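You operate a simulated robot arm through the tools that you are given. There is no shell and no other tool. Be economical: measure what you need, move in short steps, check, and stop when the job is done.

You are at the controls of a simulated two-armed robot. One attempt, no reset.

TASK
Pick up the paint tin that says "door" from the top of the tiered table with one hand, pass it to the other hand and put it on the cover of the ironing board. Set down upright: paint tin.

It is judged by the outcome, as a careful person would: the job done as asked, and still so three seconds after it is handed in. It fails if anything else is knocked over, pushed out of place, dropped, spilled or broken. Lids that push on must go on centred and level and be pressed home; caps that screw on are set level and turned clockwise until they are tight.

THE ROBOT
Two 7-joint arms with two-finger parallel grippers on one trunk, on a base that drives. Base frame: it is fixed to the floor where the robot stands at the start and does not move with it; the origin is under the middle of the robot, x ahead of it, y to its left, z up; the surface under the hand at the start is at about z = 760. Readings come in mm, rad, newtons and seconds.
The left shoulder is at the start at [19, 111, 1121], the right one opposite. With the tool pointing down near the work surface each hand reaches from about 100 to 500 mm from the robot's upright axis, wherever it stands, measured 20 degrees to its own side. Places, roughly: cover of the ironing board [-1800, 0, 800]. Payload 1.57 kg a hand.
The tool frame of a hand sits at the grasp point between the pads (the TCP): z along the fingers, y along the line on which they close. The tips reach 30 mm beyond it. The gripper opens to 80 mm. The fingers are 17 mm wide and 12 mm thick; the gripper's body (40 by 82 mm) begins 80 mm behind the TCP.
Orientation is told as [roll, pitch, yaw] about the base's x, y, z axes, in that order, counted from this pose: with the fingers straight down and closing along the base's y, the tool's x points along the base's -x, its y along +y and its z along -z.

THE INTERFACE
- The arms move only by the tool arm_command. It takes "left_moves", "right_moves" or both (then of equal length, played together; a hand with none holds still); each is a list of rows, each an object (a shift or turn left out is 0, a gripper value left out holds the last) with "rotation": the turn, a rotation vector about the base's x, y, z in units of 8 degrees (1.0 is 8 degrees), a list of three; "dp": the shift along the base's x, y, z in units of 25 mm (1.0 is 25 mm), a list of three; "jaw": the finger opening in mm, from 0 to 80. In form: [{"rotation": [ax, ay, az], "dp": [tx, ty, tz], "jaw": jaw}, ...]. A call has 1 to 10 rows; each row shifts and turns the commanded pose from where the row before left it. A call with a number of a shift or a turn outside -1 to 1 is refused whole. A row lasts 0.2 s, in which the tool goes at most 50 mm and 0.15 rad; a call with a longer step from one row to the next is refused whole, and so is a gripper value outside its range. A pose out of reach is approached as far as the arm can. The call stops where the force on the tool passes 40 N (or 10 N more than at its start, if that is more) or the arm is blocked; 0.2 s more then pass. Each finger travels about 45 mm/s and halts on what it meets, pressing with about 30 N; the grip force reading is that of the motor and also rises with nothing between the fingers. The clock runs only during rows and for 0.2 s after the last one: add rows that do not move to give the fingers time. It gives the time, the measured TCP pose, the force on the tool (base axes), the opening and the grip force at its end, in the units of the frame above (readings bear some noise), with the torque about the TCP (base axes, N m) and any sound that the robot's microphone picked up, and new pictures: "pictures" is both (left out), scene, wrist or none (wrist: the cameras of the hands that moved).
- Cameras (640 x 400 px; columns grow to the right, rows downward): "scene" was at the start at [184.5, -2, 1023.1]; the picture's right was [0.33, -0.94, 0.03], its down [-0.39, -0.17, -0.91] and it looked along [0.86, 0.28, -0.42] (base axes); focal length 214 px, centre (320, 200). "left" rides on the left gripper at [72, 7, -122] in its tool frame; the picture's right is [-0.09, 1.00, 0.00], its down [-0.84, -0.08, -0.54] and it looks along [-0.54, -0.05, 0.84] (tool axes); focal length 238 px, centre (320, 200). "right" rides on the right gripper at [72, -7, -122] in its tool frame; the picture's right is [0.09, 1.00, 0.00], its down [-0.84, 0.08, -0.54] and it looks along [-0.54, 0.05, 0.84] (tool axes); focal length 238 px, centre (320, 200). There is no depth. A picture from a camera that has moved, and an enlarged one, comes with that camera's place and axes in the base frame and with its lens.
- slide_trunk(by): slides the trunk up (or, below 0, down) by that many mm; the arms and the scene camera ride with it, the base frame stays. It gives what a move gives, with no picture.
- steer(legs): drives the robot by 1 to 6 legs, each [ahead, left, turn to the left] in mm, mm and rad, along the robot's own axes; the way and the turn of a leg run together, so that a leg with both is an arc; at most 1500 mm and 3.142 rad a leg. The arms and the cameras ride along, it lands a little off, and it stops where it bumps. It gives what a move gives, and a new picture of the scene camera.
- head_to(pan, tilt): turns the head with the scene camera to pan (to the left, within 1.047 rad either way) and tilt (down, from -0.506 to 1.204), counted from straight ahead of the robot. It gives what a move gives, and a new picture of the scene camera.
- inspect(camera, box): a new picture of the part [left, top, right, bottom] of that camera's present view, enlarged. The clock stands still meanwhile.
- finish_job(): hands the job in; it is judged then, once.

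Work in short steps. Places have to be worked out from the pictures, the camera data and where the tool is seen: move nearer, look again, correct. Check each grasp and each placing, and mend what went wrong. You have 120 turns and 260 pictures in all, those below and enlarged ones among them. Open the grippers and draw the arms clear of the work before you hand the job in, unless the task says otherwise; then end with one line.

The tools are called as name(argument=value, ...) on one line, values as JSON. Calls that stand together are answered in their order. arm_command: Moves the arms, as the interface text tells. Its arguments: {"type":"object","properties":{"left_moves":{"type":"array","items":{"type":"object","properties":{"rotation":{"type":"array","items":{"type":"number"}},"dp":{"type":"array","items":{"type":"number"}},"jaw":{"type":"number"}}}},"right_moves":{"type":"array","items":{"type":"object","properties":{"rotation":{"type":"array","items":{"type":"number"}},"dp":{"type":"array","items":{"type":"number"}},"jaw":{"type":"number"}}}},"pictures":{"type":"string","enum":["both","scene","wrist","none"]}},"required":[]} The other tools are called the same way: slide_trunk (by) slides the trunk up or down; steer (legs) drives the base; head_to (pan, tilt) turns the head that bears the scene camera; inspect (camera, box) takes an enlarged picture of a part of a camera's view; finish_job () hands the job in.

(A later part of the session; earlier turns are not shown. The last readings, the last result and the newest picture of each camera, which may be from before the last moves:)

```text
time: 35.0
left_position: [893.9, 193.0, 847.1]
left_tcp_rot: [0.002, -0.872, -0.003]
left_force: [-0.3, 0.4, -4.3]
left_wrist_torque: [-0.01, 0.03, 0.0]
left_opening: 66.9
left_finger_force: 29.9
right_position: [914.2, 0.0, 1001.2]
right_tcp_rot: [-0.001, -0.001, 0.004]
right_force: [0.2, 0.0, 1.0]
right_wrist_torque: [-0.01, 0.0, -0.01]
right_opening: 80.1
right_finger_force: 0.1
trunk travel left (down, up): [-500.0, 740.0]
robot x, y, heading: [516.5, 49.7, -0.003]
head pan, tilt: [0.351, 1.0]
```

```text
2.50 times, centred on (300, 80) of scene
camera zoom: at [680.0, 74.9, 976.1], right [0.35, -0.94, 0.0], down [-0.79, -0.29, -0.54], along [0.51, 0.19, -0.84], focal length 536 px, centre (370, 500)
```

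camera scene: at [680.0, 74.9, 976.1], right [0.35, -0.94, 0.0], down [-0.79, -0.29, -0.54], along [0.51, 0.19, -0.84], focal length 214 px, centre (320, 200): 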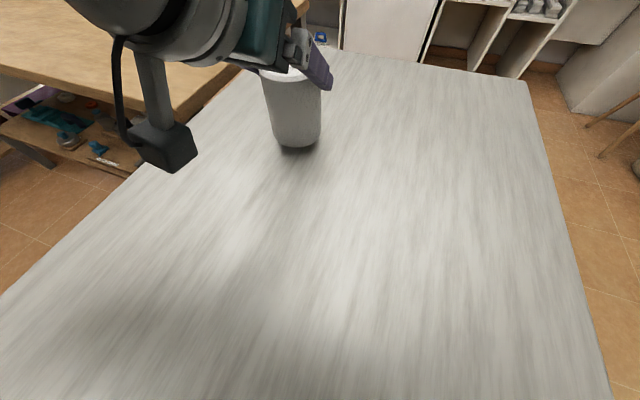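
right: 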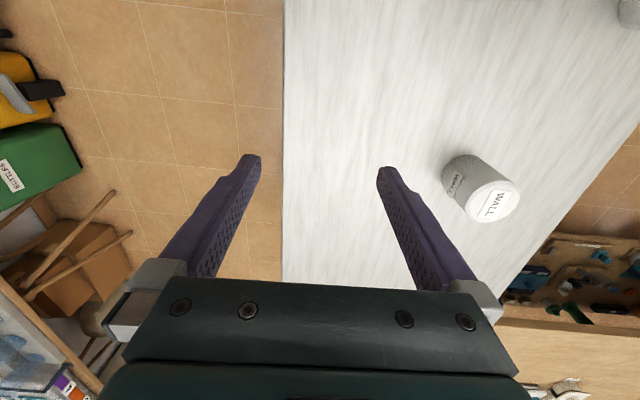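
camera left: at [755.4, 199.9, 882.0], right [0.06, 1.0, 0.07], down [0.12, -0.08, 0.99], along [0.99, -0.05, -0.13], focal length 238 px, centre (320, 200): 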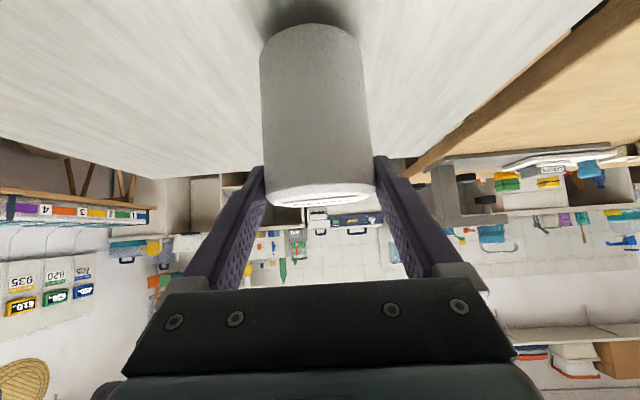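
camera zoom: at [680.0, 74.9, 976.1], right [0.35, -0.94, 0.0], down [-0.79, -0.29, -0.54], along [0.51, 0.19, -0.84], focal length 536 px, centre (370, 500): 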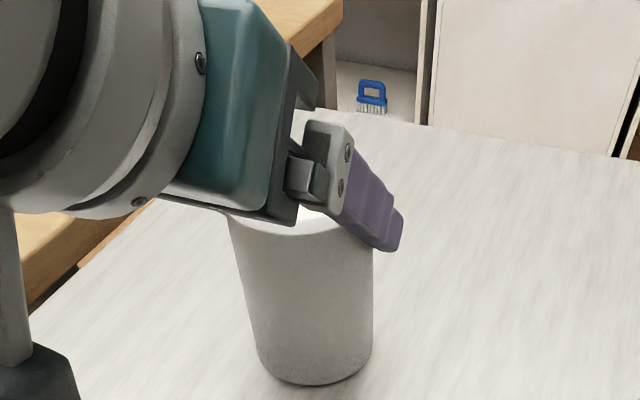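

arm_command(left_moves=[{"dp": [0, 0, -0.05]}, {"dp": [0, 0, -0.05]}, {}], pictures="wrist")

```text
time: 35.8
left_position: [896.5, 193.2, 845.5]
left_tcp_rot: [-0.001, -0.876, -0.002]
left_force: [-4.7, -1.3, 13.3]
left_wrist_torque: [0.08, 0.4, -0.06]
left_opening: 67.0
left_finger_force: 30.3
right_position: [914.5, 0.9, 1000.1]
right_tcp_rot: [-0.001, -0.001, 0.004]
right_force: [0.6, -0.4, -0.1]
right_wrist_torque: [-0.01, 0.02, 0.01]
right_opening: 80.1
right_finger_force: 0.1
trunk travel left (down, up): [-500.0, 740.0]
robot x, y, heading: [513.2, 52.3, 0.004]
head pan, tilt: [0.351, 1.0]
camera left: at [756.1, 199.4, 869.3], right [0.06, 1.0, 0.07], down [0.12, -0.08, 0.99], along [0.99, -0.05, -0.12], focal length 238 px, centre (320, 200)
```

left: 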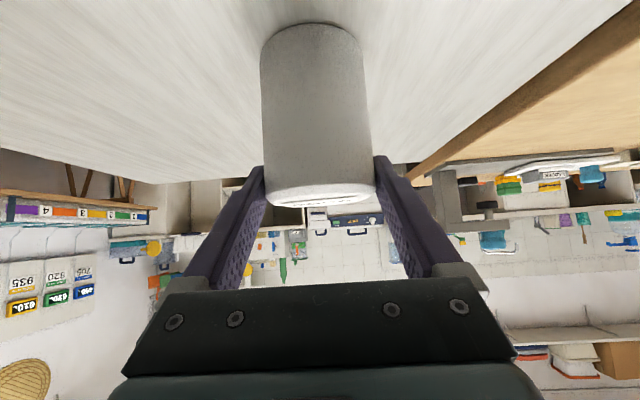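

The tin is back on the table: there's 13 N of upward push and this grip doesn't slip at all. I release, go down to mid-height and regrip harder before lifting slowly.

arm_command(left_moves=[{"dp": [-0.08, 0, 0.06]}, {"jaw": 70}, {"jaw": 80}, {"jaw": 80}, {"dp": [0, -0.03, -0.45]}, {"dp": [0, 0, -0.45]}, {"dp": [0, 0, -0.45]}, {"jaw": 80}])

```text
time: 37.6
left_position: [893.2, 191.0, 813.9]
left_tcp_rot: [0.003, -0.872, -0.002]
left_force: [-0.1, 0.4, 0.3]
left_wrist_torque: [0.02, 0.0, 0.01]
left_opening: 80.1
left_finger_force: 0.0
right_position: [915.7, 1.8, 999.8]
right_tcp_rot: [0.001, 0.001, 0.004]
right_force: [-0.1, -0.4, -0.1]
right_wrist_torque: [-0.02, 0.0, 0.0]
right_opening: 80.1
right_finger_force: 0.1
trunk travel left (down, up): [-500.0, 740.0]
robot x, y, heading: [514.1, 54.3, 0.002]
head pan, tilt: [0.351, 1.0]
camera scene: at [680.3, 75.0, 976.1], right [0.35, -0.94, 0.0], down [-0.79, -0.29, -0.54], along [0.51, 0.19, -0.84], focal length 214 px, centre (320, 200)
camera left: at [753.4, 198.1, 836.9], right [0.06, 1.0, 0.07], down [0.12, -0.08, 0.99], along [0.99, -0.05, -0.13], focal length 238 px, centre (320, 200)
```

scene: 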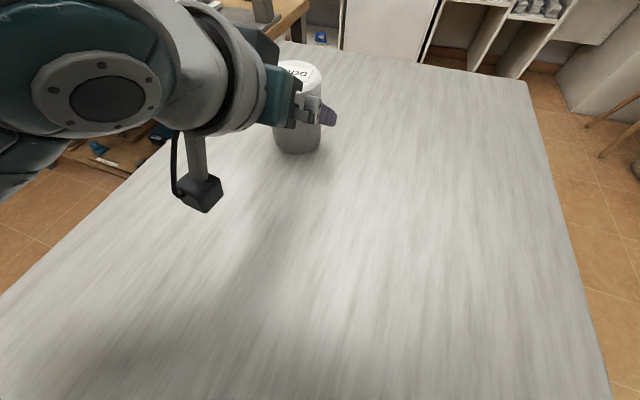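
left: 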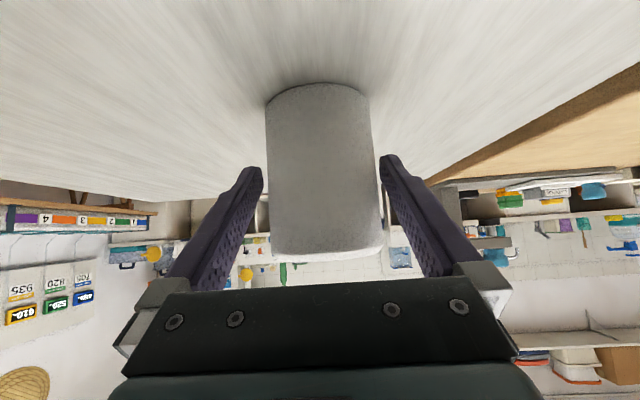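

The tin stands upright between the fingers. I close with plenty of time and lift slowly by only ~20 mm to test the grip.

arm_command(left_moves=[{"jaw": 60}, {"jaw": 40}, {"jaw": 30}, {"jaw": 20}, {"jaw": 20}, {"dp": [0, 0, 0.1]}, {"dp": [0, 0, 0.2]}, {"dp": [0, 0, 0.2]}, {"dp": [0, 0, 0.2]}, {}])

```text
time: 39.8
left_position: [893.1, 191.0, 830.1]
left_tcp_rot: [0.003, -0.871, -0.002]
left_force: [-0.8, -0.1, -3.2]
left_wrist_torque: [-0.01, 0.03, 0.03]
left_opening: 66.7
left_finger_force: 30.4
right_position: [913.2, 0.9, 1001.0]
right_tcp_rot: [0.0, 0.0, 0.003]
right_force: [0.9, -0.2, -0.1]
right_wrist_torque: [-0.02, 0.0, 0.01]
right_opening: 79.9
right_finger_force: 0.1
trunk travel left (down, up): [-500.0, 740.0]
robot x, y, heading: [515.5, 53.4, 0.003]
head pan, tilt: [0.351, 1.0]
camera scene: at [680.0, 74.9, 976.1], right [0.35, -0.94, 0.0], down [-0.79, -0.29, -0.54], along [0.51, 0.19, -0.84], focal length 214 px, centre (320, 200)
camera left: at [753.4, 198.1, 854.1], right [0.06, 1.0, 0.07], down [0.12, -0.08, 0.99], along [0.99, -0.05, -0.13], focal length 238 px, centre (320, 200)
```

scene: 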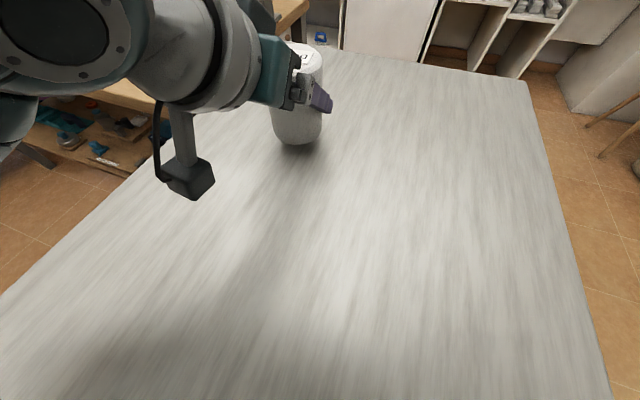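
left: 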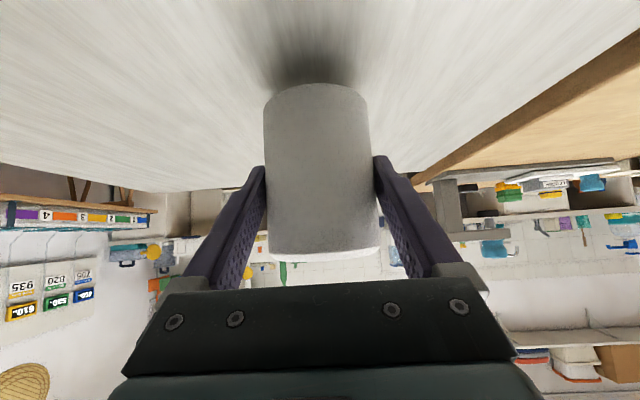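

No slip this time: the tin sits unchanged in the jaws at mid-height. I lift further and bring it to the middle while the right hand rises out of the way.

arm_command(left_moves=[{"dp": [0, 0, 0.3]}, {"dp": [0, 0, 0.4]}, {"dp": [0, 0, 0.4]}, {"dp": [0, 0, 0.4]}, {"dp": [0, -0.3, 0.4]}, {"dp": [0, -0.4, 0.4]}, {"dp": [0, -0.5, 0.3]}, {"dp": [0, -0.5, 0]}, {"dp": [0, -0.5, 0]}, {"dp": [0, -0.3, 0]}], right_moves=[{"dp": [0, 0, 0.5]}, {"dp": [0, 0, 0.5]}, {"dp": [0, 0, 0.5]}, {"dp": [0, 0, 0.5]}, {"dp": [0, 0, 0.5]}, {}, {}, {}, {}, {}])

```text
time: 41.1
left_position: [892.0, 181.3, 882.3]
left_tcp_rot: [0.003, -0.869, 0.0]
left_force: [-0.2, 0.1, -4.1]
left_wrist_torque: [0.01, 0.01, -0.01]
left_opening: 67.0
left_finger_force: 29.9
right_position: [902.6, -4.0, 1009.1]
right_tcp_rot: [-0.002, 0.145, -0.009]
right_force: [-0.3, 0.6, 0.2]
right_wrist_torque: [0.02, 0.03, 0.02]
right_opening: 80.1
right_finger_force: 0.0
trunk travel left (down, up): [-500.0, 740.0]
robot x, y, heading: [516.2, 53.1, 0.004]
head pan, tilt: [0.351, 1.0]
stopped in row 6 (right hand): the arm was blocked; the commanded pose is now the measured one
camera scene: at [680.0, 74.9, 976.1], right [0.35, -0.94, 0.0], down [-0.79, -0.29, -0.54], along [0.51, 0.19, -0.84], focal length 214 px, centre (320, 200)
camera right: at [849.4, -10.0, 1140.1], right [-0.08, 1.0, 0.01], down [0.91, 0.07, 0.42], along [0.41, 0.04, -0.91], focal length 238 px, centre (320, 200)
camera left: at [752.4, 187.8, 905.1], right [0.06, 1.0, 0.07], down [0.13, -0.08, 0.99], along [0.99, -0.05, -0.13], focal length 238 px, centre (320, 200)
```

scene: 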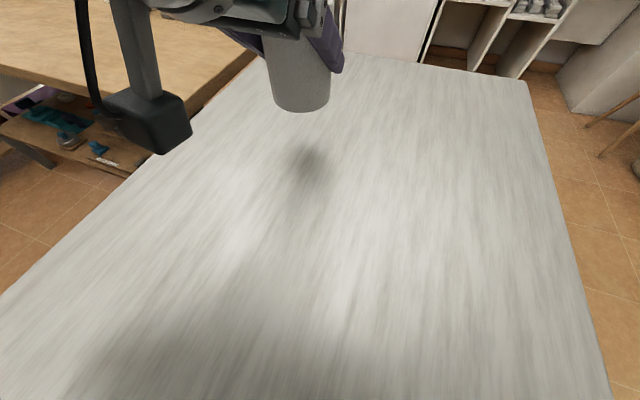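
right: 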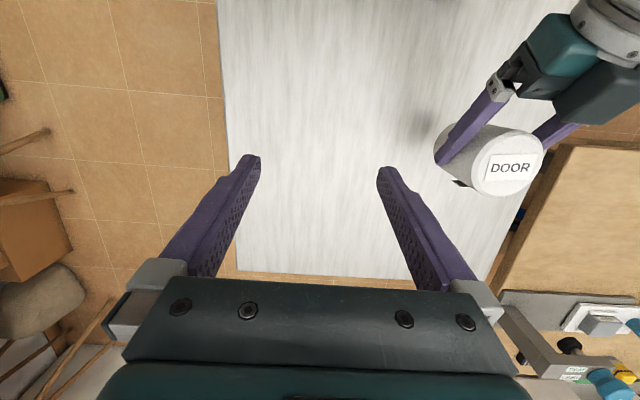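
left: 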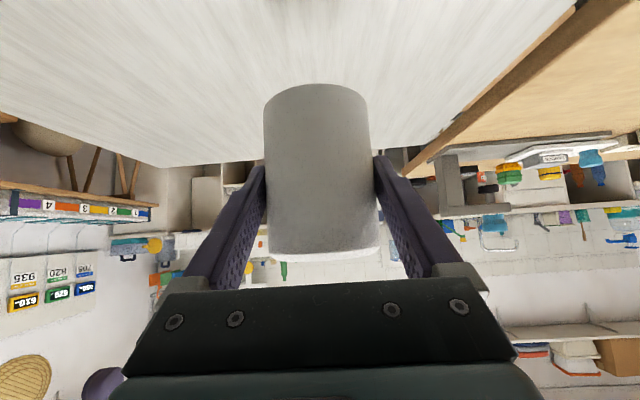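

The right arm is simply at its upper reach limit (no contact), and the tin top at about z=921 is already low enough. I bring the left hand to the middle and set the right hand level again.

arm_command(left_moves=[{"dp": [0, -0.3, 0]}, {"dp": [0, -0.5, 0]}, {"dp": [0, -0.5, 0]}, {"dp": [0, -0.5, 0]}, {"dp": [0, -0.5, 0]}, {"dp": [0, -0.5, 0]}, {"dp": [0, -0.5, 0]}, {"dp": [0, -0.5, 0]}, {"dp": [0, -0.3, 0]}, {}], right_moves=[{"rotation": [0, -0.5, 0], "dp": [0, 0, -0.2]}, {"rotation": [0, -0.54, 0], "dp": [0, 0, -0.1]}, {}, {}, {}, {}, {}, {}, {}, {}])

```text
time: 42.6
left_position: [905.4, 165.9, 872.5]
left_tcp_rot: [0.009, -0.847, 0.152]
left_force: [-0.2, 0.0, -4.6]
left_wrist_torque: [-0.01, 0.05, 0.0]
left_opening: 67.0
left_finger_force: 30.0
right_position: [902.9, -4.1, 1004.7]
right_tcp_rot: [0.0, -0.003, -0.011]
right_force: [-0.5, 1.0, -0.2]
right_wrist_torque: [0.01, 0.01, 0.04]
right_opening: 79.9
right_finger_force: 0.1
trunk travel left (down, up): [-500.0, 740.0]
robot x, y, heading: [517.6, 50.3, 0.001]
head pan, tilt: [0.351, 1.0]
stopped in row 7 (left hand): the arm was blocked; the commanded pose is now the measured one
camera scene: at [680.3, 73.7, 976.0], right [0.33, -0.94, 0.0], down [-0.8, -0.28, -0.54], along [0.51, 0.18, -0.84], focal length 214 px, centre (320, 200)
camera right: at [830.7, -10.6, 1124.4], right [-0.08, 1.0, 0.0], down [0.84, 0.07, 0.54], along [0.54, 0.04, -0.84], focal length 238 px, centre (320, 200)
camera left: at [766.3, 150.5, 900.3], right [-0.1, 0.99, 0.07], down [0.16, -0.06, 0.99], along [0.98, 0.11, -0.15], focal length 238 px, centre (320, 200)
```

scene: 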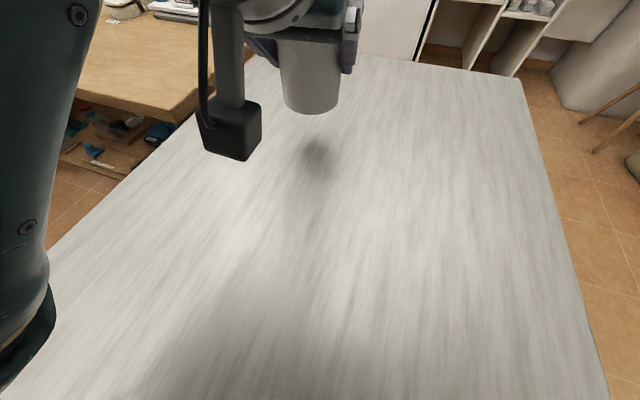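
right: 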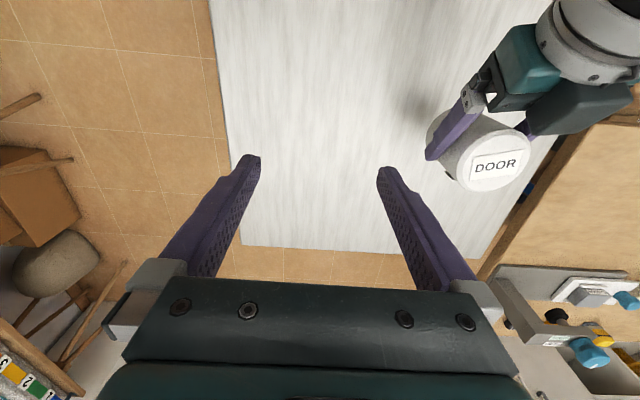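
left: 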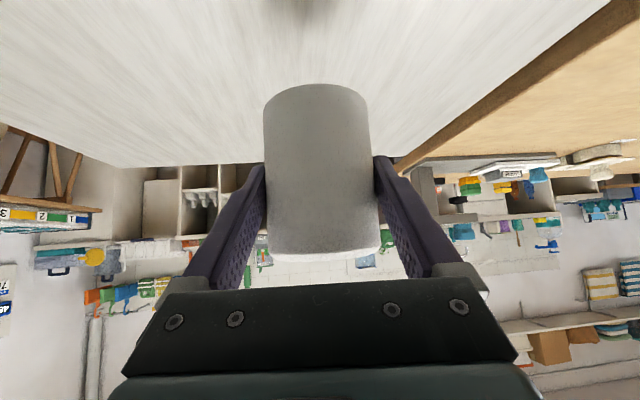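

The left arm reached its inward limit, so the right hand will come over instead. The right camera puts the tin's top centre at about (913, 168, 911), agreeing with the TCP estimate. I move the right hand above it.

arm_command(right_moves=[{"dp": [0, 0.6, -0.1]}, {"dp": [0, 0.8, -0.1]}, {"dp": [0.1, 0.9, 0]}, {"dp": [0.1, 0.9, 0]}, {"dp": [0.1, 0.9, 0]}, {"dp": [0.1, 0.9, 0]}, {"dp": [0, 0.9, 0]}, {"dp": [0, 0.6, 0]}, {"dp": [0, 0.3, 0]}, {}])

```text
time: 44.8
left_position: [903.9, 166.5, 873.0]
left_tcp_rot: [0.008, -0.851, 0.15]
left_force: [-0.6, -0.5, -3.5]
left_wrist_torque: [0.01, -0.02, 0.0]
left_opening: 67.1
left_finger_force: 29.7
right_position: [910.6, 108.3, 997.5]
right_tcp_rot: [0.0, -0.003, -0.009]
right_force: [0.8, -0.7, 0.4]
right_wrist_torque: [0.05, -0.01, 0.02]
right_opening: 80.0
right_finger_force: 0.0
right hand out of reach, approached as far as the arm can: row 6, 7, 8, 9
trunk travel left (down, up): [-500.0, 740.0]
robot x, y, heading: [517.8, 52.7, 0.0]
head pan, tilt: [0.351, 1.0]
camera scene: at [680.0, 74.9, 976.1], right [0.35, -0.94, 0.0], down [-0.79, -0.29, -0.54], along [0.51, 0.19, -0.84], focal length 214 px, centre (320, 200)
camera right: at [838.0, 101.6, 1118.9], right [-0.08, 1.0, 0.0], down [0.84, 0.07, 0.54], along [0.54, 0.04, -0.84], focal length 238 px, centre (320, 200)
```

scene: 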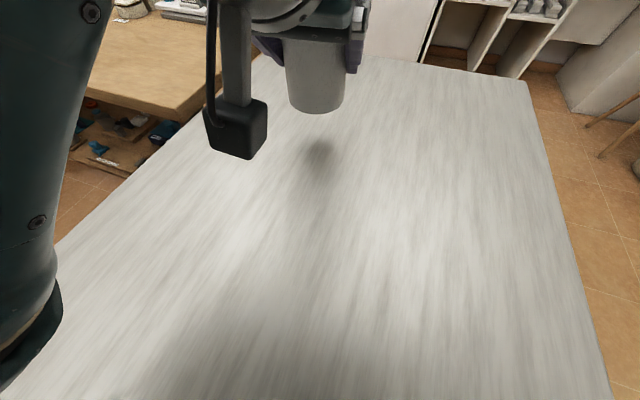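
right: 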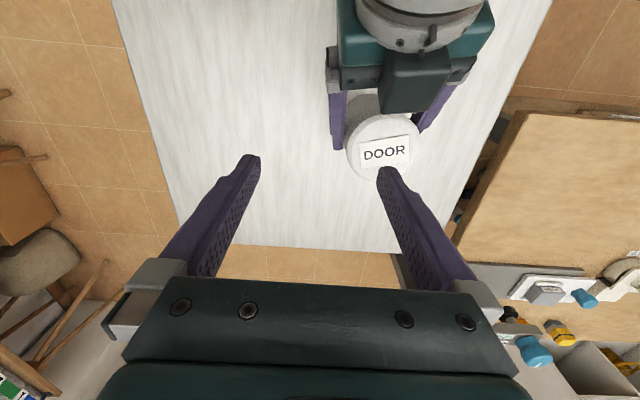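

The right hand is at its reach limit at this height. I'll lower both, since lower is easier for the right arm: the tin down ~45 mm and a little inward, and the right hand down too.

arm_command(left_moves=[{"dp": [0.2, -0.1, -0.3]}, {"dp": [0.3, -0.2, -0.4]}, {"dp": [0.3, -0.2, -0.4]}, {"dp": [0, -0.2, -0.4]}, {"dp": [0, -0.2, -0.3]}, {}], right_moves=[{"dp": [0, 0, -0.5]}, {"dp": [0, 0, -0.5]}, {"dp": [0, 0, -0.5]}, {"dp": [0, 0, -0.5]}, {}, {}], pictures="wrist")

```text
time: 46.2
left_position: [925.8, 141.9, 829.5]
left_tcp_rot: [0.009, -0.852, 0.15]
left_force: [0.5, 0.4, -4.5]
left_wrist_torque: [-0.02, 0.05, 0.0]
left_opening: 67.0
left_finger_force: 29.2
right_position: [911.6, 106.8, 950.2]
right_tcp_rot: [-0.001, -0.003, -0.008]
right_force: [0.0, -0.1, -0.8]
right_wrist_torque: [0.02, 0.01, -0.02]
right_opening: 80.0
right_finger_force: 0.0
trunk travel left (down, up): [-500.0, 740.0]
robot x, y, heading: [516.3, 51.9, 0.001]
head pan, tilt: [0.351, 1.0]
camera right: at [838.5, 101.4, 1070.6], right [-0.08, 1.0, 0.0], down [0.84, 0.07, 0.54], along [0.54, 0.04, -0.84], focal length 238 px, centre (320, 200)
camera left: at [787.6, 127.6, 855.9], right [-0.1, 0.99, 0.07], down [0.16, -0.06, 0.99], along [0.98, 0.11, -0.15], focal length 238 px, centre (320, 200)
```

right: 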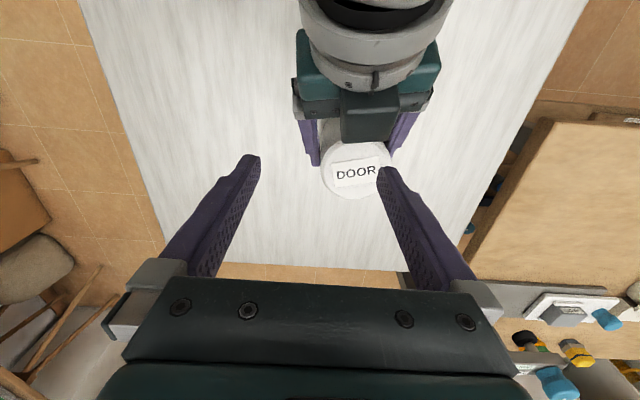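
left: 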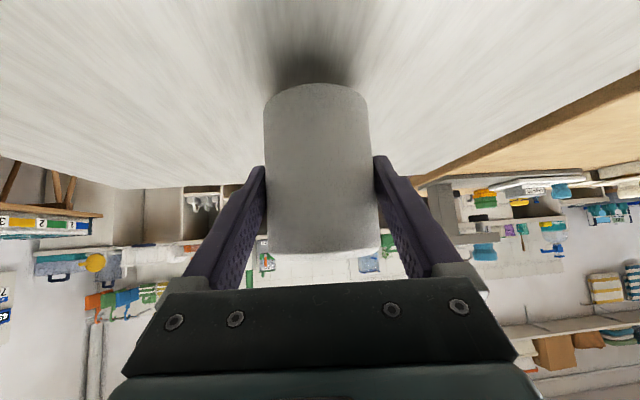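

The left arm moves freely here. The tin's top centre is at about (933, 142, 868). I bring the tin under the right hand (y≈110) and shift the right hand forward.

arm_command(left_moves=[{"dp": [0, -0.3, 0]}, {"dp": [0, -0.4, 0]}, {"dp": [0, -0.4, 0]}, {"dp": [0, -0.2, 0]}, {}], right_moves=[{"dp": [0.2, 0, 0]}, {"dp": [0.3, 0, 0]}, {"dp": [0.3, 0, 0]}, {"dp": [0.1, 0, 0]}, {}])

```text
time: 47.4
left_position: [925.0, 120.2, 825.2]
left_tcp_rot: [0.055, -0.857, 0.121]
left_force: [-0.5, 0.0, -4.4]
left_wrist_torque: [-0.02, 0.02, 0.01]
left_opening: 66.9
left_finger_force: 30.1
right_position: [928.2, 99.2, 948.8]
right_tcp_rot: [0.002, -0.004, -0.01]
right_force: [-0.3, 0.4, -1.0]
right_wrist_torque: [0.0, -0.03, -0.03]
right_opening: 79.9
right_finger_force: 0.0
right hand out of reach, approached as far as the arm can: row 2, 3
trunk travel left (down, up): [-500.0, 740.0]
robot x, y, heading: [515.5, 54.1, 0.006]
head pan, tilt: [0.351, 1.0]
camera scene: at [680.0, 74.9, 976.1], right [0.35, -0.94, 0.0], down [-0.79, -0.29, -0.54], along [0.51, 0.19, -0.84], focal length 214 px, centre (320, 200)
camera right: at [855.1, 91.9, 1070.2], right [-0.08, 1.0, 0.0], down [0.83, 0.07, 0.55], along [0.54, 0.05, -0.84], focal length 238 px, centre (320, 200)
camera left: at [787.5, 104.6, 851.1], right [-0.1, 0.99, 0.1], down [0.15, -0.09, 0.98], along [0.98, 0.11, -0.14], focal length 238 px, centre (320, 200)
```

scene: 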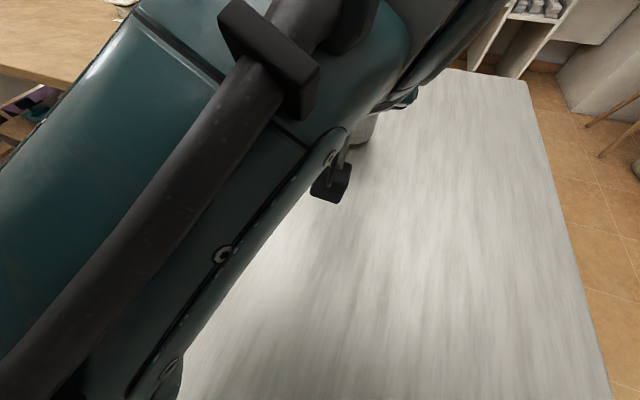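
right: 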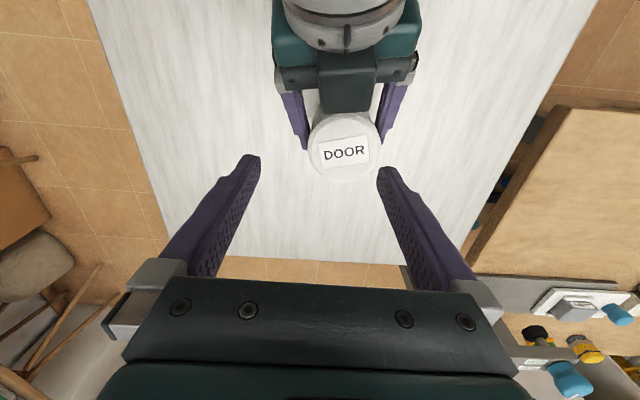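
left: 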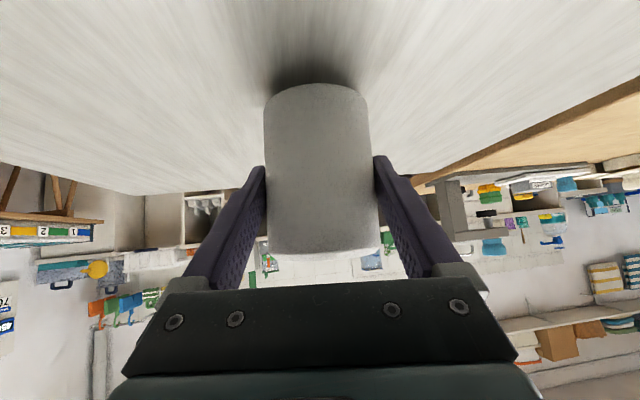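

The left arm is at its limit again and tilted ~2°, so I back it off 8 mm and level it. I lower the right hand to z≈905 where it can reach further left.

arm_command(left_moves=[{"dp": [0, 0.2, 0.1]}, {"rotation": [-0.13, 0, 0], "dp": [0, 0.15, 0]}, {"rotation": [-0.13, 0, 0], "dp": [0, 0, 0]}, {}, {}, {}, {}], right_moves=[{"dp": [0, 0, -0.5]}, {"dp": [0, 0, -0.5]}, {"dp": [0, 0.2, -0.5]}, {"dp": [0, 0.4, -0.2]}, {"dp": [0.1, 0.4, 0]}, {"dp": [0.1, 0.2, 0]}, {}])

```text
time: 49.0
left_position: [924.1, 132.4, 827.4]
left_tcp_rot: [0.012, -0.853, 0.151]
left_force: [-0.5, -0.1, -3.6]
left_wrist_torque: [-0.02, 0.03, -0.02]
left_opening: 67.1
left_finger_force: 30.0
right_position: [925.5, 104.0, 911.3]
right_tcp_rot: [0.001, -0.006, -0.008]
right_force: [0.5, -0.2, -0.5]
right_wrist_torque: [0.01, 0.01, 0.03]
right_opening: 80.0
right_finger_force: 0.0
right hand out of reach, approached as far as the arm can: row 4, 5, 6
trunk travel left (down, up): [-500.0, 740.0]
robot x, y, heading: [513.0, 51.0, 0.009]
head pan, tilt: [0.351, 1.0]
camera scene: at [680.0, 74.9, 976.1], right [0.35, -0.94, 0.0], down [-0.79, -0.29, -0.54], along [0.51, 0.19, -0.84], focal length 214 px, centre (320, 200)
camera right: at [853.2, 97.2, 1032.4], right [-0.08, 1.0, 0.0], down [0.84, 0.07, 0.55], along [0.54, 0.05, -0.84], focal length 238 px, centre (320, 200)
camera left: at [787.0, 116.3, 853.5], right [-0.1, 0.99, 0.08], down [0.15, -0.06, 0.99], along [0.98, 0.11, -0.15], focal length 238 px, centre (320, 200)
```

scene: 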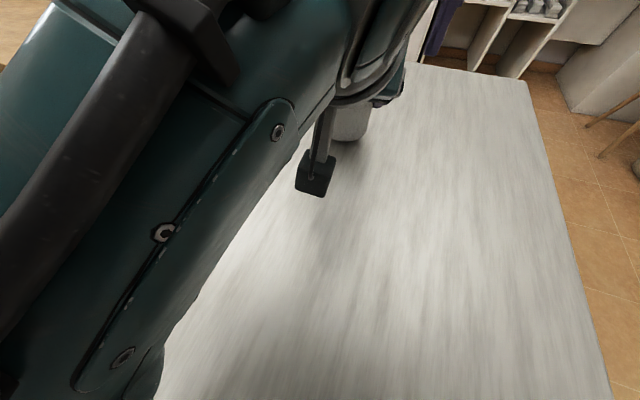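
right: 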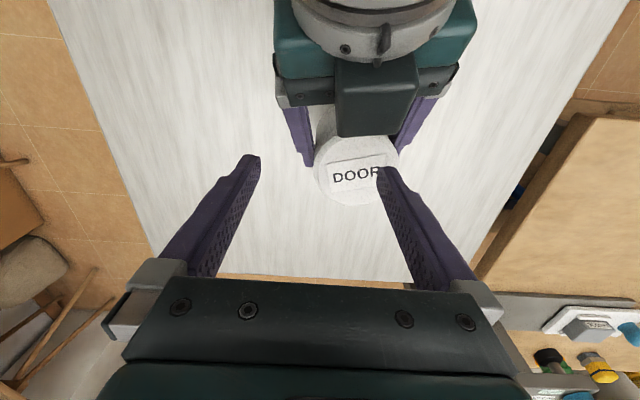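
left: 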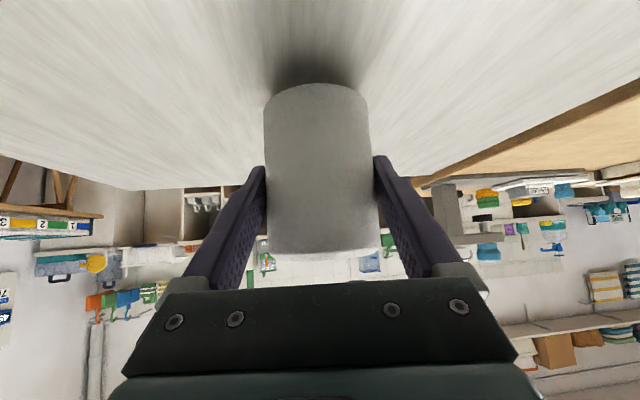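

Right arm is ~25 mm short. I'll turn the left hand's yaw by about −40° around the tin so its forearm comes from the left. That should let it move further inward.

arm_command(left_moves=[{"rotation": [0, 0, -0.8]}, {"rotation": [0, 0, -0.9]}, {"rotation": [0, 0, -0.9]}, {"rotation": [0, 0, -0.9]}, {"rotation": [0, 0, -0.9]}, {"rotation": [0, 0, -0.8]}, {}], right_moves=[{"dp": [0, -0.3, 0.4]}, {"dp": [0, -0.3, 0.2]}, {}, {}, {}, {}, {}])

```text
time: 50.6
left_position: [925.2, 119.9, 831.2]
left_tcp_rot: [-0.045, -0.846, -0.534]
left_force: [-0.2, 0.1, -3.9]
left_wrist_torque: [0.0, 0.02, 0.0]
left_opening: 66.8
left_finger_force: 29.4
right_position: [926.5, 88.9, 925.7]
right_tcp_rot: [0.001, -0.002, -0.009]
right_force: [0.3, -0.1, 0.1]
right_wrist_torque: [-0.03, -0.03, -0.01]
right_opening: 79.8
right_finger_force: 0.1
trunk travel left (down, up): [-500.0, 740.0]
robot x, y, heading: [514.8, 52.5, 0.004]
head pan, tilt: [0.351, 1.0]
camera scene: at [679.9, 74.8, 976.0], right [0.35, -0.94, 0.0], down [-0.79, -0.29, -0.54], along [0.51, 0.19, -0.84], focal length 214 px, centre (320, 200)
camera right: at [854.2, 83.0, 1046.8], right [-0.08, 1.0, 0.0], down [0.84, 0.07, 0.54], along [0.54, 0.04, -0.84], focal length 238 px, centre (320, 200)
camera left: at [812.7, 201.3, 858.3], right [0.59, 0.81, 0.04], down [0.1, -0.12, 0.99], along [0.8, -0.58, -0.15], focal length 238 px, centre (320, 200)
```

scene: 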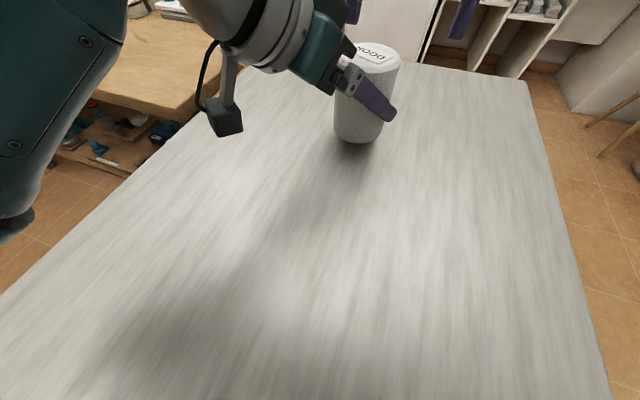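
right: 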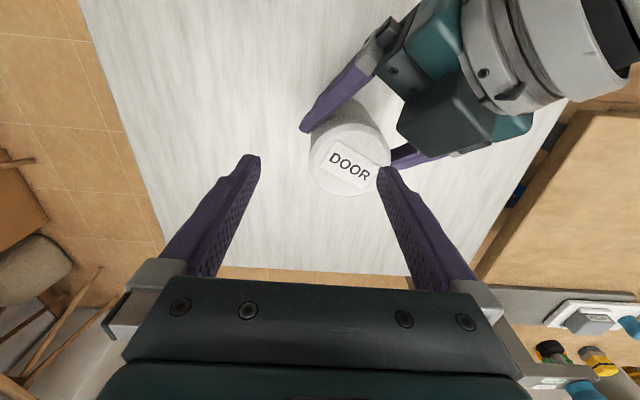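
left: 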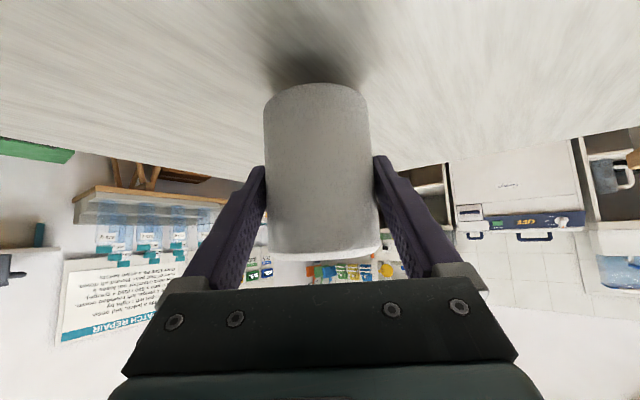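

That works: the left forearm is now out to the left. I level the tin slightly and move it inward and closer to the robot, to about (900, 65).

arm_command(left_moves=[{"rotation": [0.05, -0.13, 0], "dp": [-0.1, -0.3, 0]}, {"rotation": [0.05, -0.13, 0], "dp": [-0.2, -0.4, 0]}, {"dp": [-0.2, -0.4, 0]}, {"dp": [-0.2, -0.4, 0]}, {"dp": [-0.2, -0.4, 0]}, {"dp": [-0.1, -0.2, 0]}, {}], right_moves=[{"dp": [-0.1, -0.2, 0]}, {"dp": [-0.2, -0.2, 0]}, {"dp": [-0.2, -0.2, 0]}, {"dp": [-0.2, -0.2, 0]}, {}, {}, {}])

```text
time: 52.2
left_position: [901.4, 66.4, 832.4]
left_tcp_rot: [0.002, -0.868, -0.569]
left_force: [1.1, -0.4, -3.8]
left_wrist_torque: [0.0, 0.03, 0.03]
left_opening: 67.0
left_finger_force: 30.5
right_position: [910.4, 70.6, 926.2]
right_tcp_rot: [0.002, -0.005, -0.01]
right_force: [0.1, -1.0, 0.0]
right_wrist_torque: [0.03, -0.02, 0.01]
right_opening: 80.1
right_finger_force: 0.1
trunk travel left (down, up): [-500.0, 740.0]
robot x, y, heading: [518.0, 57.1, 0.004]
head pan, tilt: [0.351, 1.0]
camera scene: at [680.0, 75.0, 976.1], right [0.35, -0.94, 0.0], down [-0.79, -0.29, -0.54], along [0.51, 0.19, -0.84], focal length 214 px, centre (320, 200)
camera right: at [837.0, 63.2, 1048.0], right [-0.08, 1.0, 0.0], down [0.84, 0.07, 0.54], along [0.54, 0.04, -0.84], focal length 238 px, centre (320, 200)
camera left: at [786.9, 147.2, 855.7], right [0.59, 0.81, 0.07], down [0.06, -0.13, 0.99], along [0.81, -0.57, -0.13], focal length 238 px, centre (320, 200)
```

scene: 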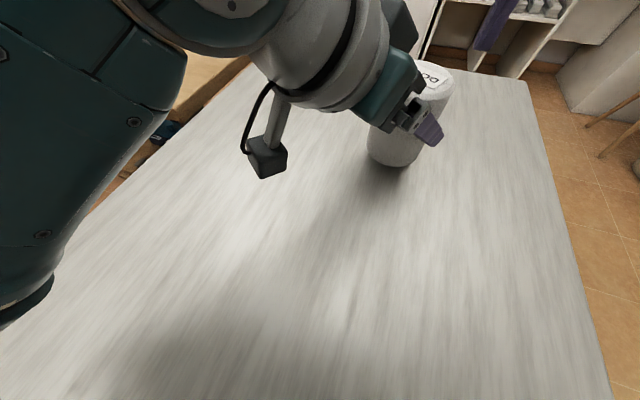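
right: 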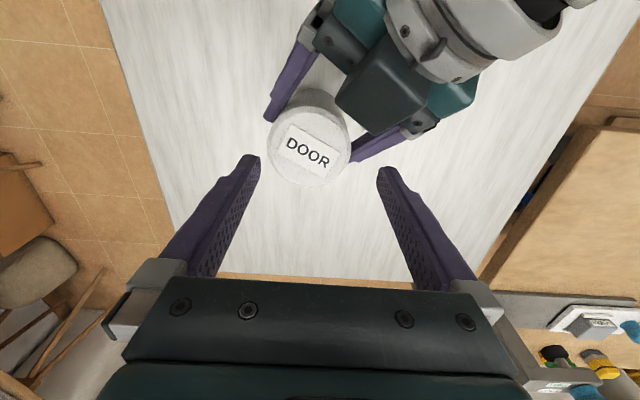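
left: 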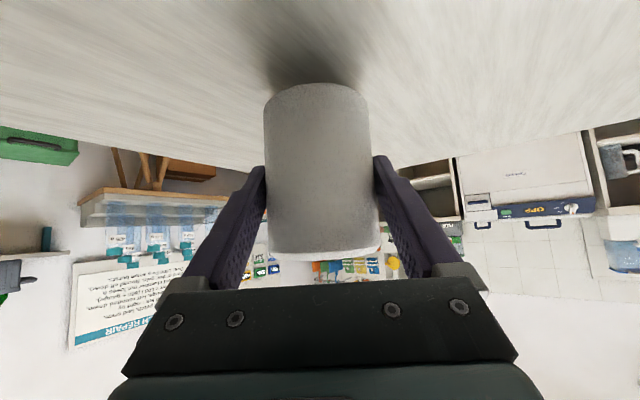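

The tin is now within comfortable reach of both hands. I zoom in the right camera to fix the tin centre accurately.

inspect(camera="right", box=[220, 60, 420, 220])

```text
2.50 times, centred on (320, 140) of right
camera zoom: at [837.0, 63.2, 1048.0], right [-0.08, 1.0, 0.0], down [0.84, 0.07, 0.54], along [0.54, 0.04, -0.84], focal length 596 px, centre (320, 350)
```

zoom: 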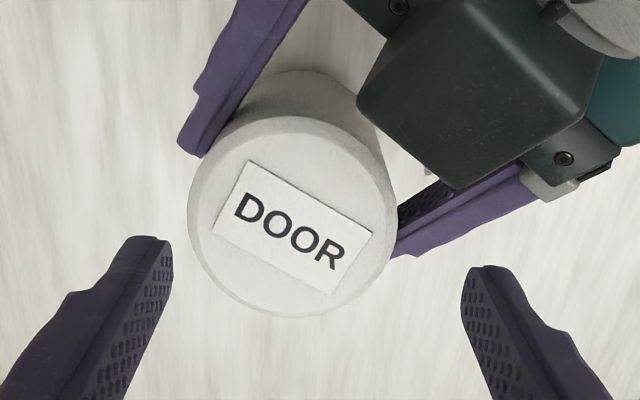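

Tin top centre is at about (904, 60, 871). To keep my right fingers clear of the left ones I'll match the left hand's yaw (−33°) and centre the right hand over the tin at its present height.

arm_command(right_moves=[{"rotation": [0, 0, -0.8], "dp": [0, -0.1, 0]}, {"rotation": [0, 0, -0.8], "dp": [-0.06, -0.1, 0]}, {"rotation": [0, 0, -0.8], "dp": [-0.06, -0.1, 0]}, {"rotation": [0, 0, -0.8], "dp": [-0.06, -0.1, 0]}, {"rotation": [0, 0, -0.8], "dp": [-0.06, 0, 0]}, {}])

inspect(camera="right", box=[220, 60, 420, 220])

```text
time: 53.6
left_position: [901.2, 66.7, 832.7]
left_tcp_rot: [0.003, -0.87, -0.57]
left_force: [-0.4, 0.2, -3.9]
left_wrist_torque: [0.04, 0.04, -0.02]
left_opening: 66.8
left_finger_force: 30.0
right_position: [903.8, 60.3, 926.5]
right_tcp_rot: [0.0, -0.003, -0.57]
right_force: [0.0, 0.9, -0.1]
right_wrist_torque: [0.0, 0.01, -0.02]
right_opening: 80.0
right_finger_force: 0.0
trunk travel left (down, up): [-500.0, 740.0]
robot x, y, heading: [518.0, 51.7, 0.004]
head pan, tilt: [0.351, 1.0]
camera scene: at [680.0, 74.9, 976.1], right [0.35, -0.94, 0.0], down [-0.79, -0.29, -0.54], along [0.51, 0.19, -0.84], focal length 214 px, centre (320, 200)
camera right: at [839.0, 92.8, 1047.6], right [0.46, 0.89, 0.0], down [0.74, -0.39, 0.54], along [0.48, -0.25, -0.84], focal length 238 px, centre (320, 200)
```

scene: 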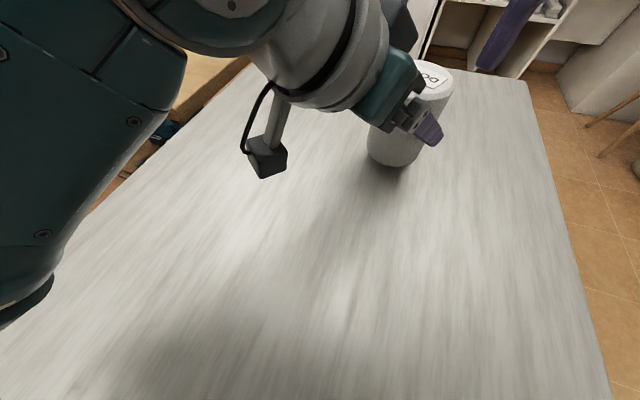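
right: 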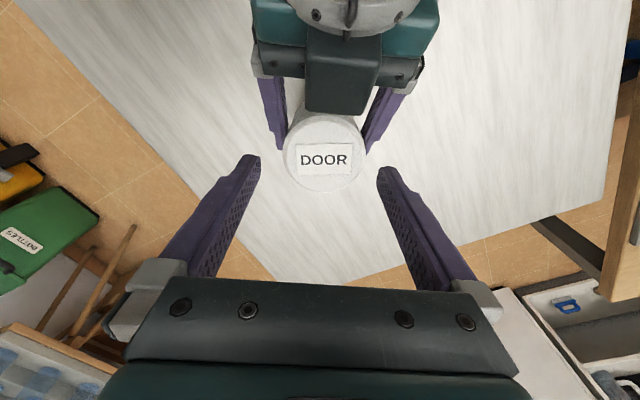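

```text
2.50 times, centred on (320, 140) of right
camera zoom: at [839.0, 92.8, 1047.6], right [0.46, 0.89, 0.0], down [0.74, -0.39, 0.54], along [0.48, -0.25, -0.84], focal length 596 px, centre (320, 350)
```

zoom: 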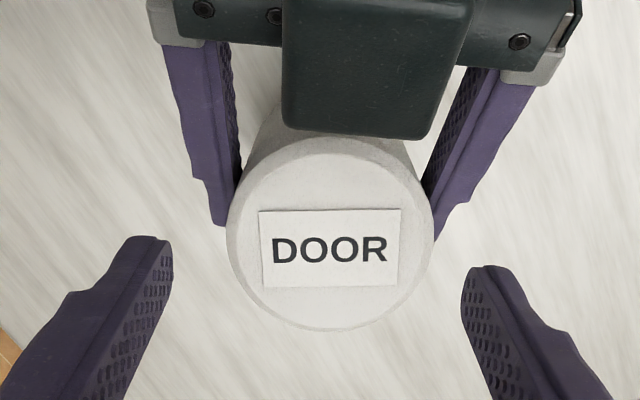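

The right hand is aligned, with the tin ~3 mm toward +y. I correct that and descend to just above the tin's rim.

arm_command(right_moves=[{"dp": [0, 0.06, -0.3]}, {"dp": [0, 0.05, -0.4]}, {"dp": [0, 0, -0.3]}, {}], pictures="none")

inspect(camera="right", box=[220, 60, 420, 220])

```text
time: 54.6
left_position: [900.1, 66.9, 831.4]
left_tcp_rot: [0.001, -0.871, -0.572]
left_force: [-0.2, 0.3, -4.6]
left_wrist_torque: [0.05, 0.05, -0.02]
left_opening: 66.7
left_finger_force: 30.7
right_position: [903.3, 65.0, 901.2]
right_tcp_rot: [0.001, -0.005, -0.566]
right_force: [0.4, 0.1, 1.2]
right_wrist_torque: [0.02, 0.04, -0.01]
right_opening: 79.7
right_finger_force: 0.0
trunk travel left (down, up): [-500.0, 740.0]
robot x, y, heading: [515.7, 52.6, 0.004]
head pan, tilt: [0.351, 1.0]
```

```text
2.50 times, centred on (320, 140) of right
camera zoom: at [838.3, 97.7, 1023.2], right [0.46, 0.89, 0.0], down [0.75, -0.38, 0.55], along [0.48, -0.25, -0.84], focal length 596 px, centre (320, 350)
```

zoom: 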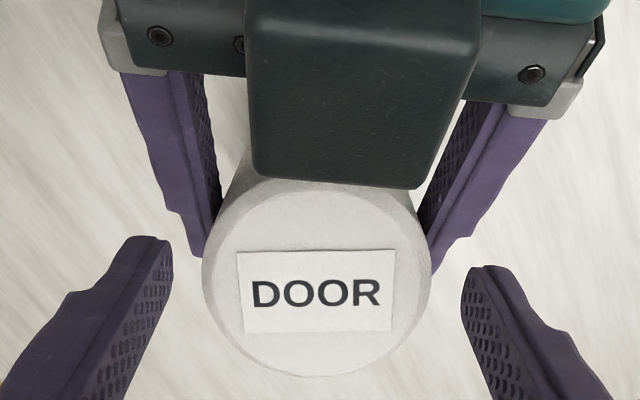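

Laterally centred. I descend 23 mm so the tips engage the top ~22 mm of the tin.

arm_command(right_moves=[{"dp": [0, -0.02, -0.3]}, {"dp": [0, -0.02, -0.3]}, {"dp": [0, 0, -0.32]}, {}])

inspect(camera="right", box=[180, 60, 460, 280])

```text
time: 55.6
left_position: [900.4, 65.6, 832.2]
left_tcp_rot: [0.003, -0.87, -0.57]
left_force: [-0.4, 0.7, -4.0]
left_wrist_torque: [0.04, 0.03, -0.03]
left_opening: 66.9
left_finger_force: 30.0
right_position: [902.6, 63.7, 878.6]
right_tcp_rot: [0.001, -0.003, -0.566]
right_force: [0.1, 0.1, 0.7]
right_wrist_torque: [0.01, 0.03, 0.0]
right_opening: 79.9
right_finger_force: 0.1
trunk travel left (down, up): [-500.0, 740.0]
robot x, y, heading: [513.3, 50.8, 0.004]
head pan, tilt: [0.351, 1.0]
camera scene: at [680.0, 75.0, 976.1], right [0.35, -0.94, 0.0], down [-0.79, -0.29, -0.54], along [0.51, 0.19, -0.84], focal length 214 px, centre (320, 200)
camera right: at [838.0, 95.7, 1000.6], right [0.46, 0.89, 0.0], down [0.75, -0.38, 0.54], along [0.48, -0.25, -0.84], focal length 238 px, centre (320, 200)
```

scene: 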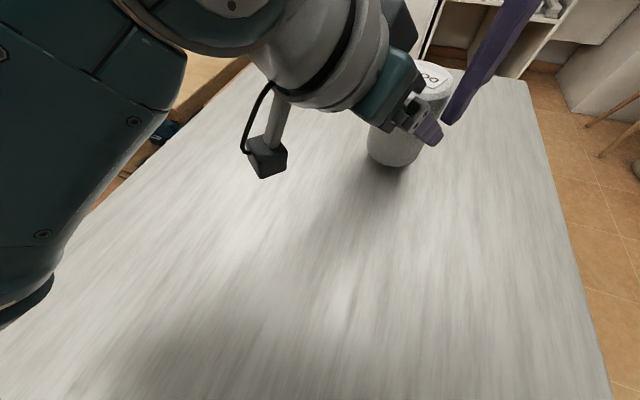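
right: 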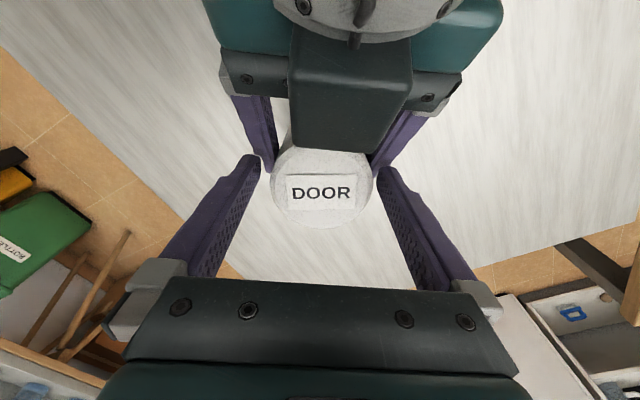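

```text
1.82 times, centred on (320, 170) of right
camera zoom: at [838.0, 95.7, 1000.6], right [0.46, 0.89, 0.0], down [0.75, -0.38, 0.54], along [0.48, -0.25, -0.84], focal length 433 px, centre (320, 254)
```

zoom: 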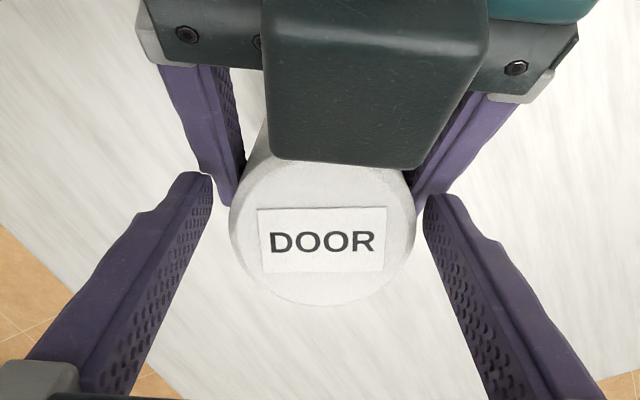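

The right tips straddle the rim with even gaps. Closing the right jaw.

arm_command(right_moves=[{"jaw": 60}, {"jaw": 40}, {"jaw": 30}, {"jaw": 20}, {"jaw": 20}])

inspect(camera="right", box=[180, 60, 460, 280])

```text
time: 56.8
left_position: [900.4, 66.4, 832.9]
left_tcp_rot: [-0.003, -0.87, -0.569]
left_force: [-9.8, -6.3, 0.3]
left_wrist_torque: [0.09, -0.03, -0.27]
left_opening: 66.8
left_finger_force: 29.8
right_position: [903.7, 63.4, 879.3]
right_tcp_rot: [0.0, -0.004, -0.567]
right_force: [10.4, 7.9, -1.3]
right_wrist_torque: [0.3, -0.43, 0.25]
right_opening: 67.1
right_finger_force: 30.7
trunk travel left (down, up): [-500.0, 740.0]
robot x, y, heading: [515.3, 53.4, 0.01]
head pan, tilt: [0.351, 1.0]
camera scene: at [680.0, 75.0, 976.1], right [0.35, -0.94, 0.0], down [-0.79, -0.29, -0.54], along [0.51, 0.19, -0.84], focal length 214 px, centre (320, 200)
camera right: at [838.0, 95.9, 1000.8], right [0.46, 0.89, 0.0], down [0.74, -0.38, 0.55], along [0.49, -0.25, -0.84], focal length 238 px, centre (320, 200)
```

scene: 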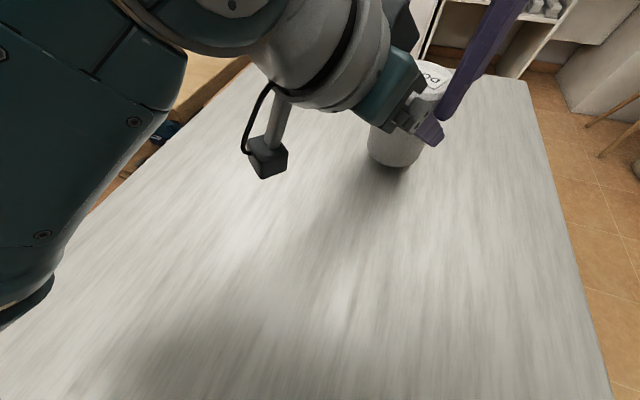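
right: 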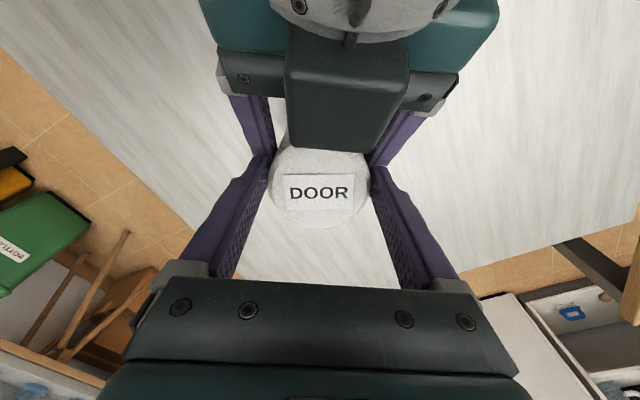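

```text
1.82 times, centred on (320, 170) of right
camera zoom: at [838.0, 95.9, 1000.8], right [0.46, 0.89, 0.0], down [0.74, -0.38, 0.55], along [0.49, -0.25, -0.84], focal length 433 px, centre (320, 254)
```

zoom: 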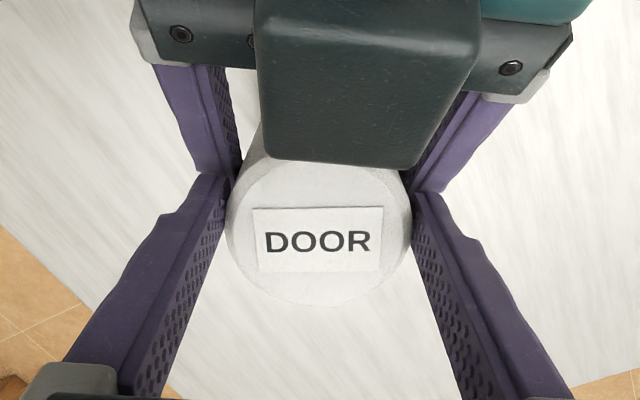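

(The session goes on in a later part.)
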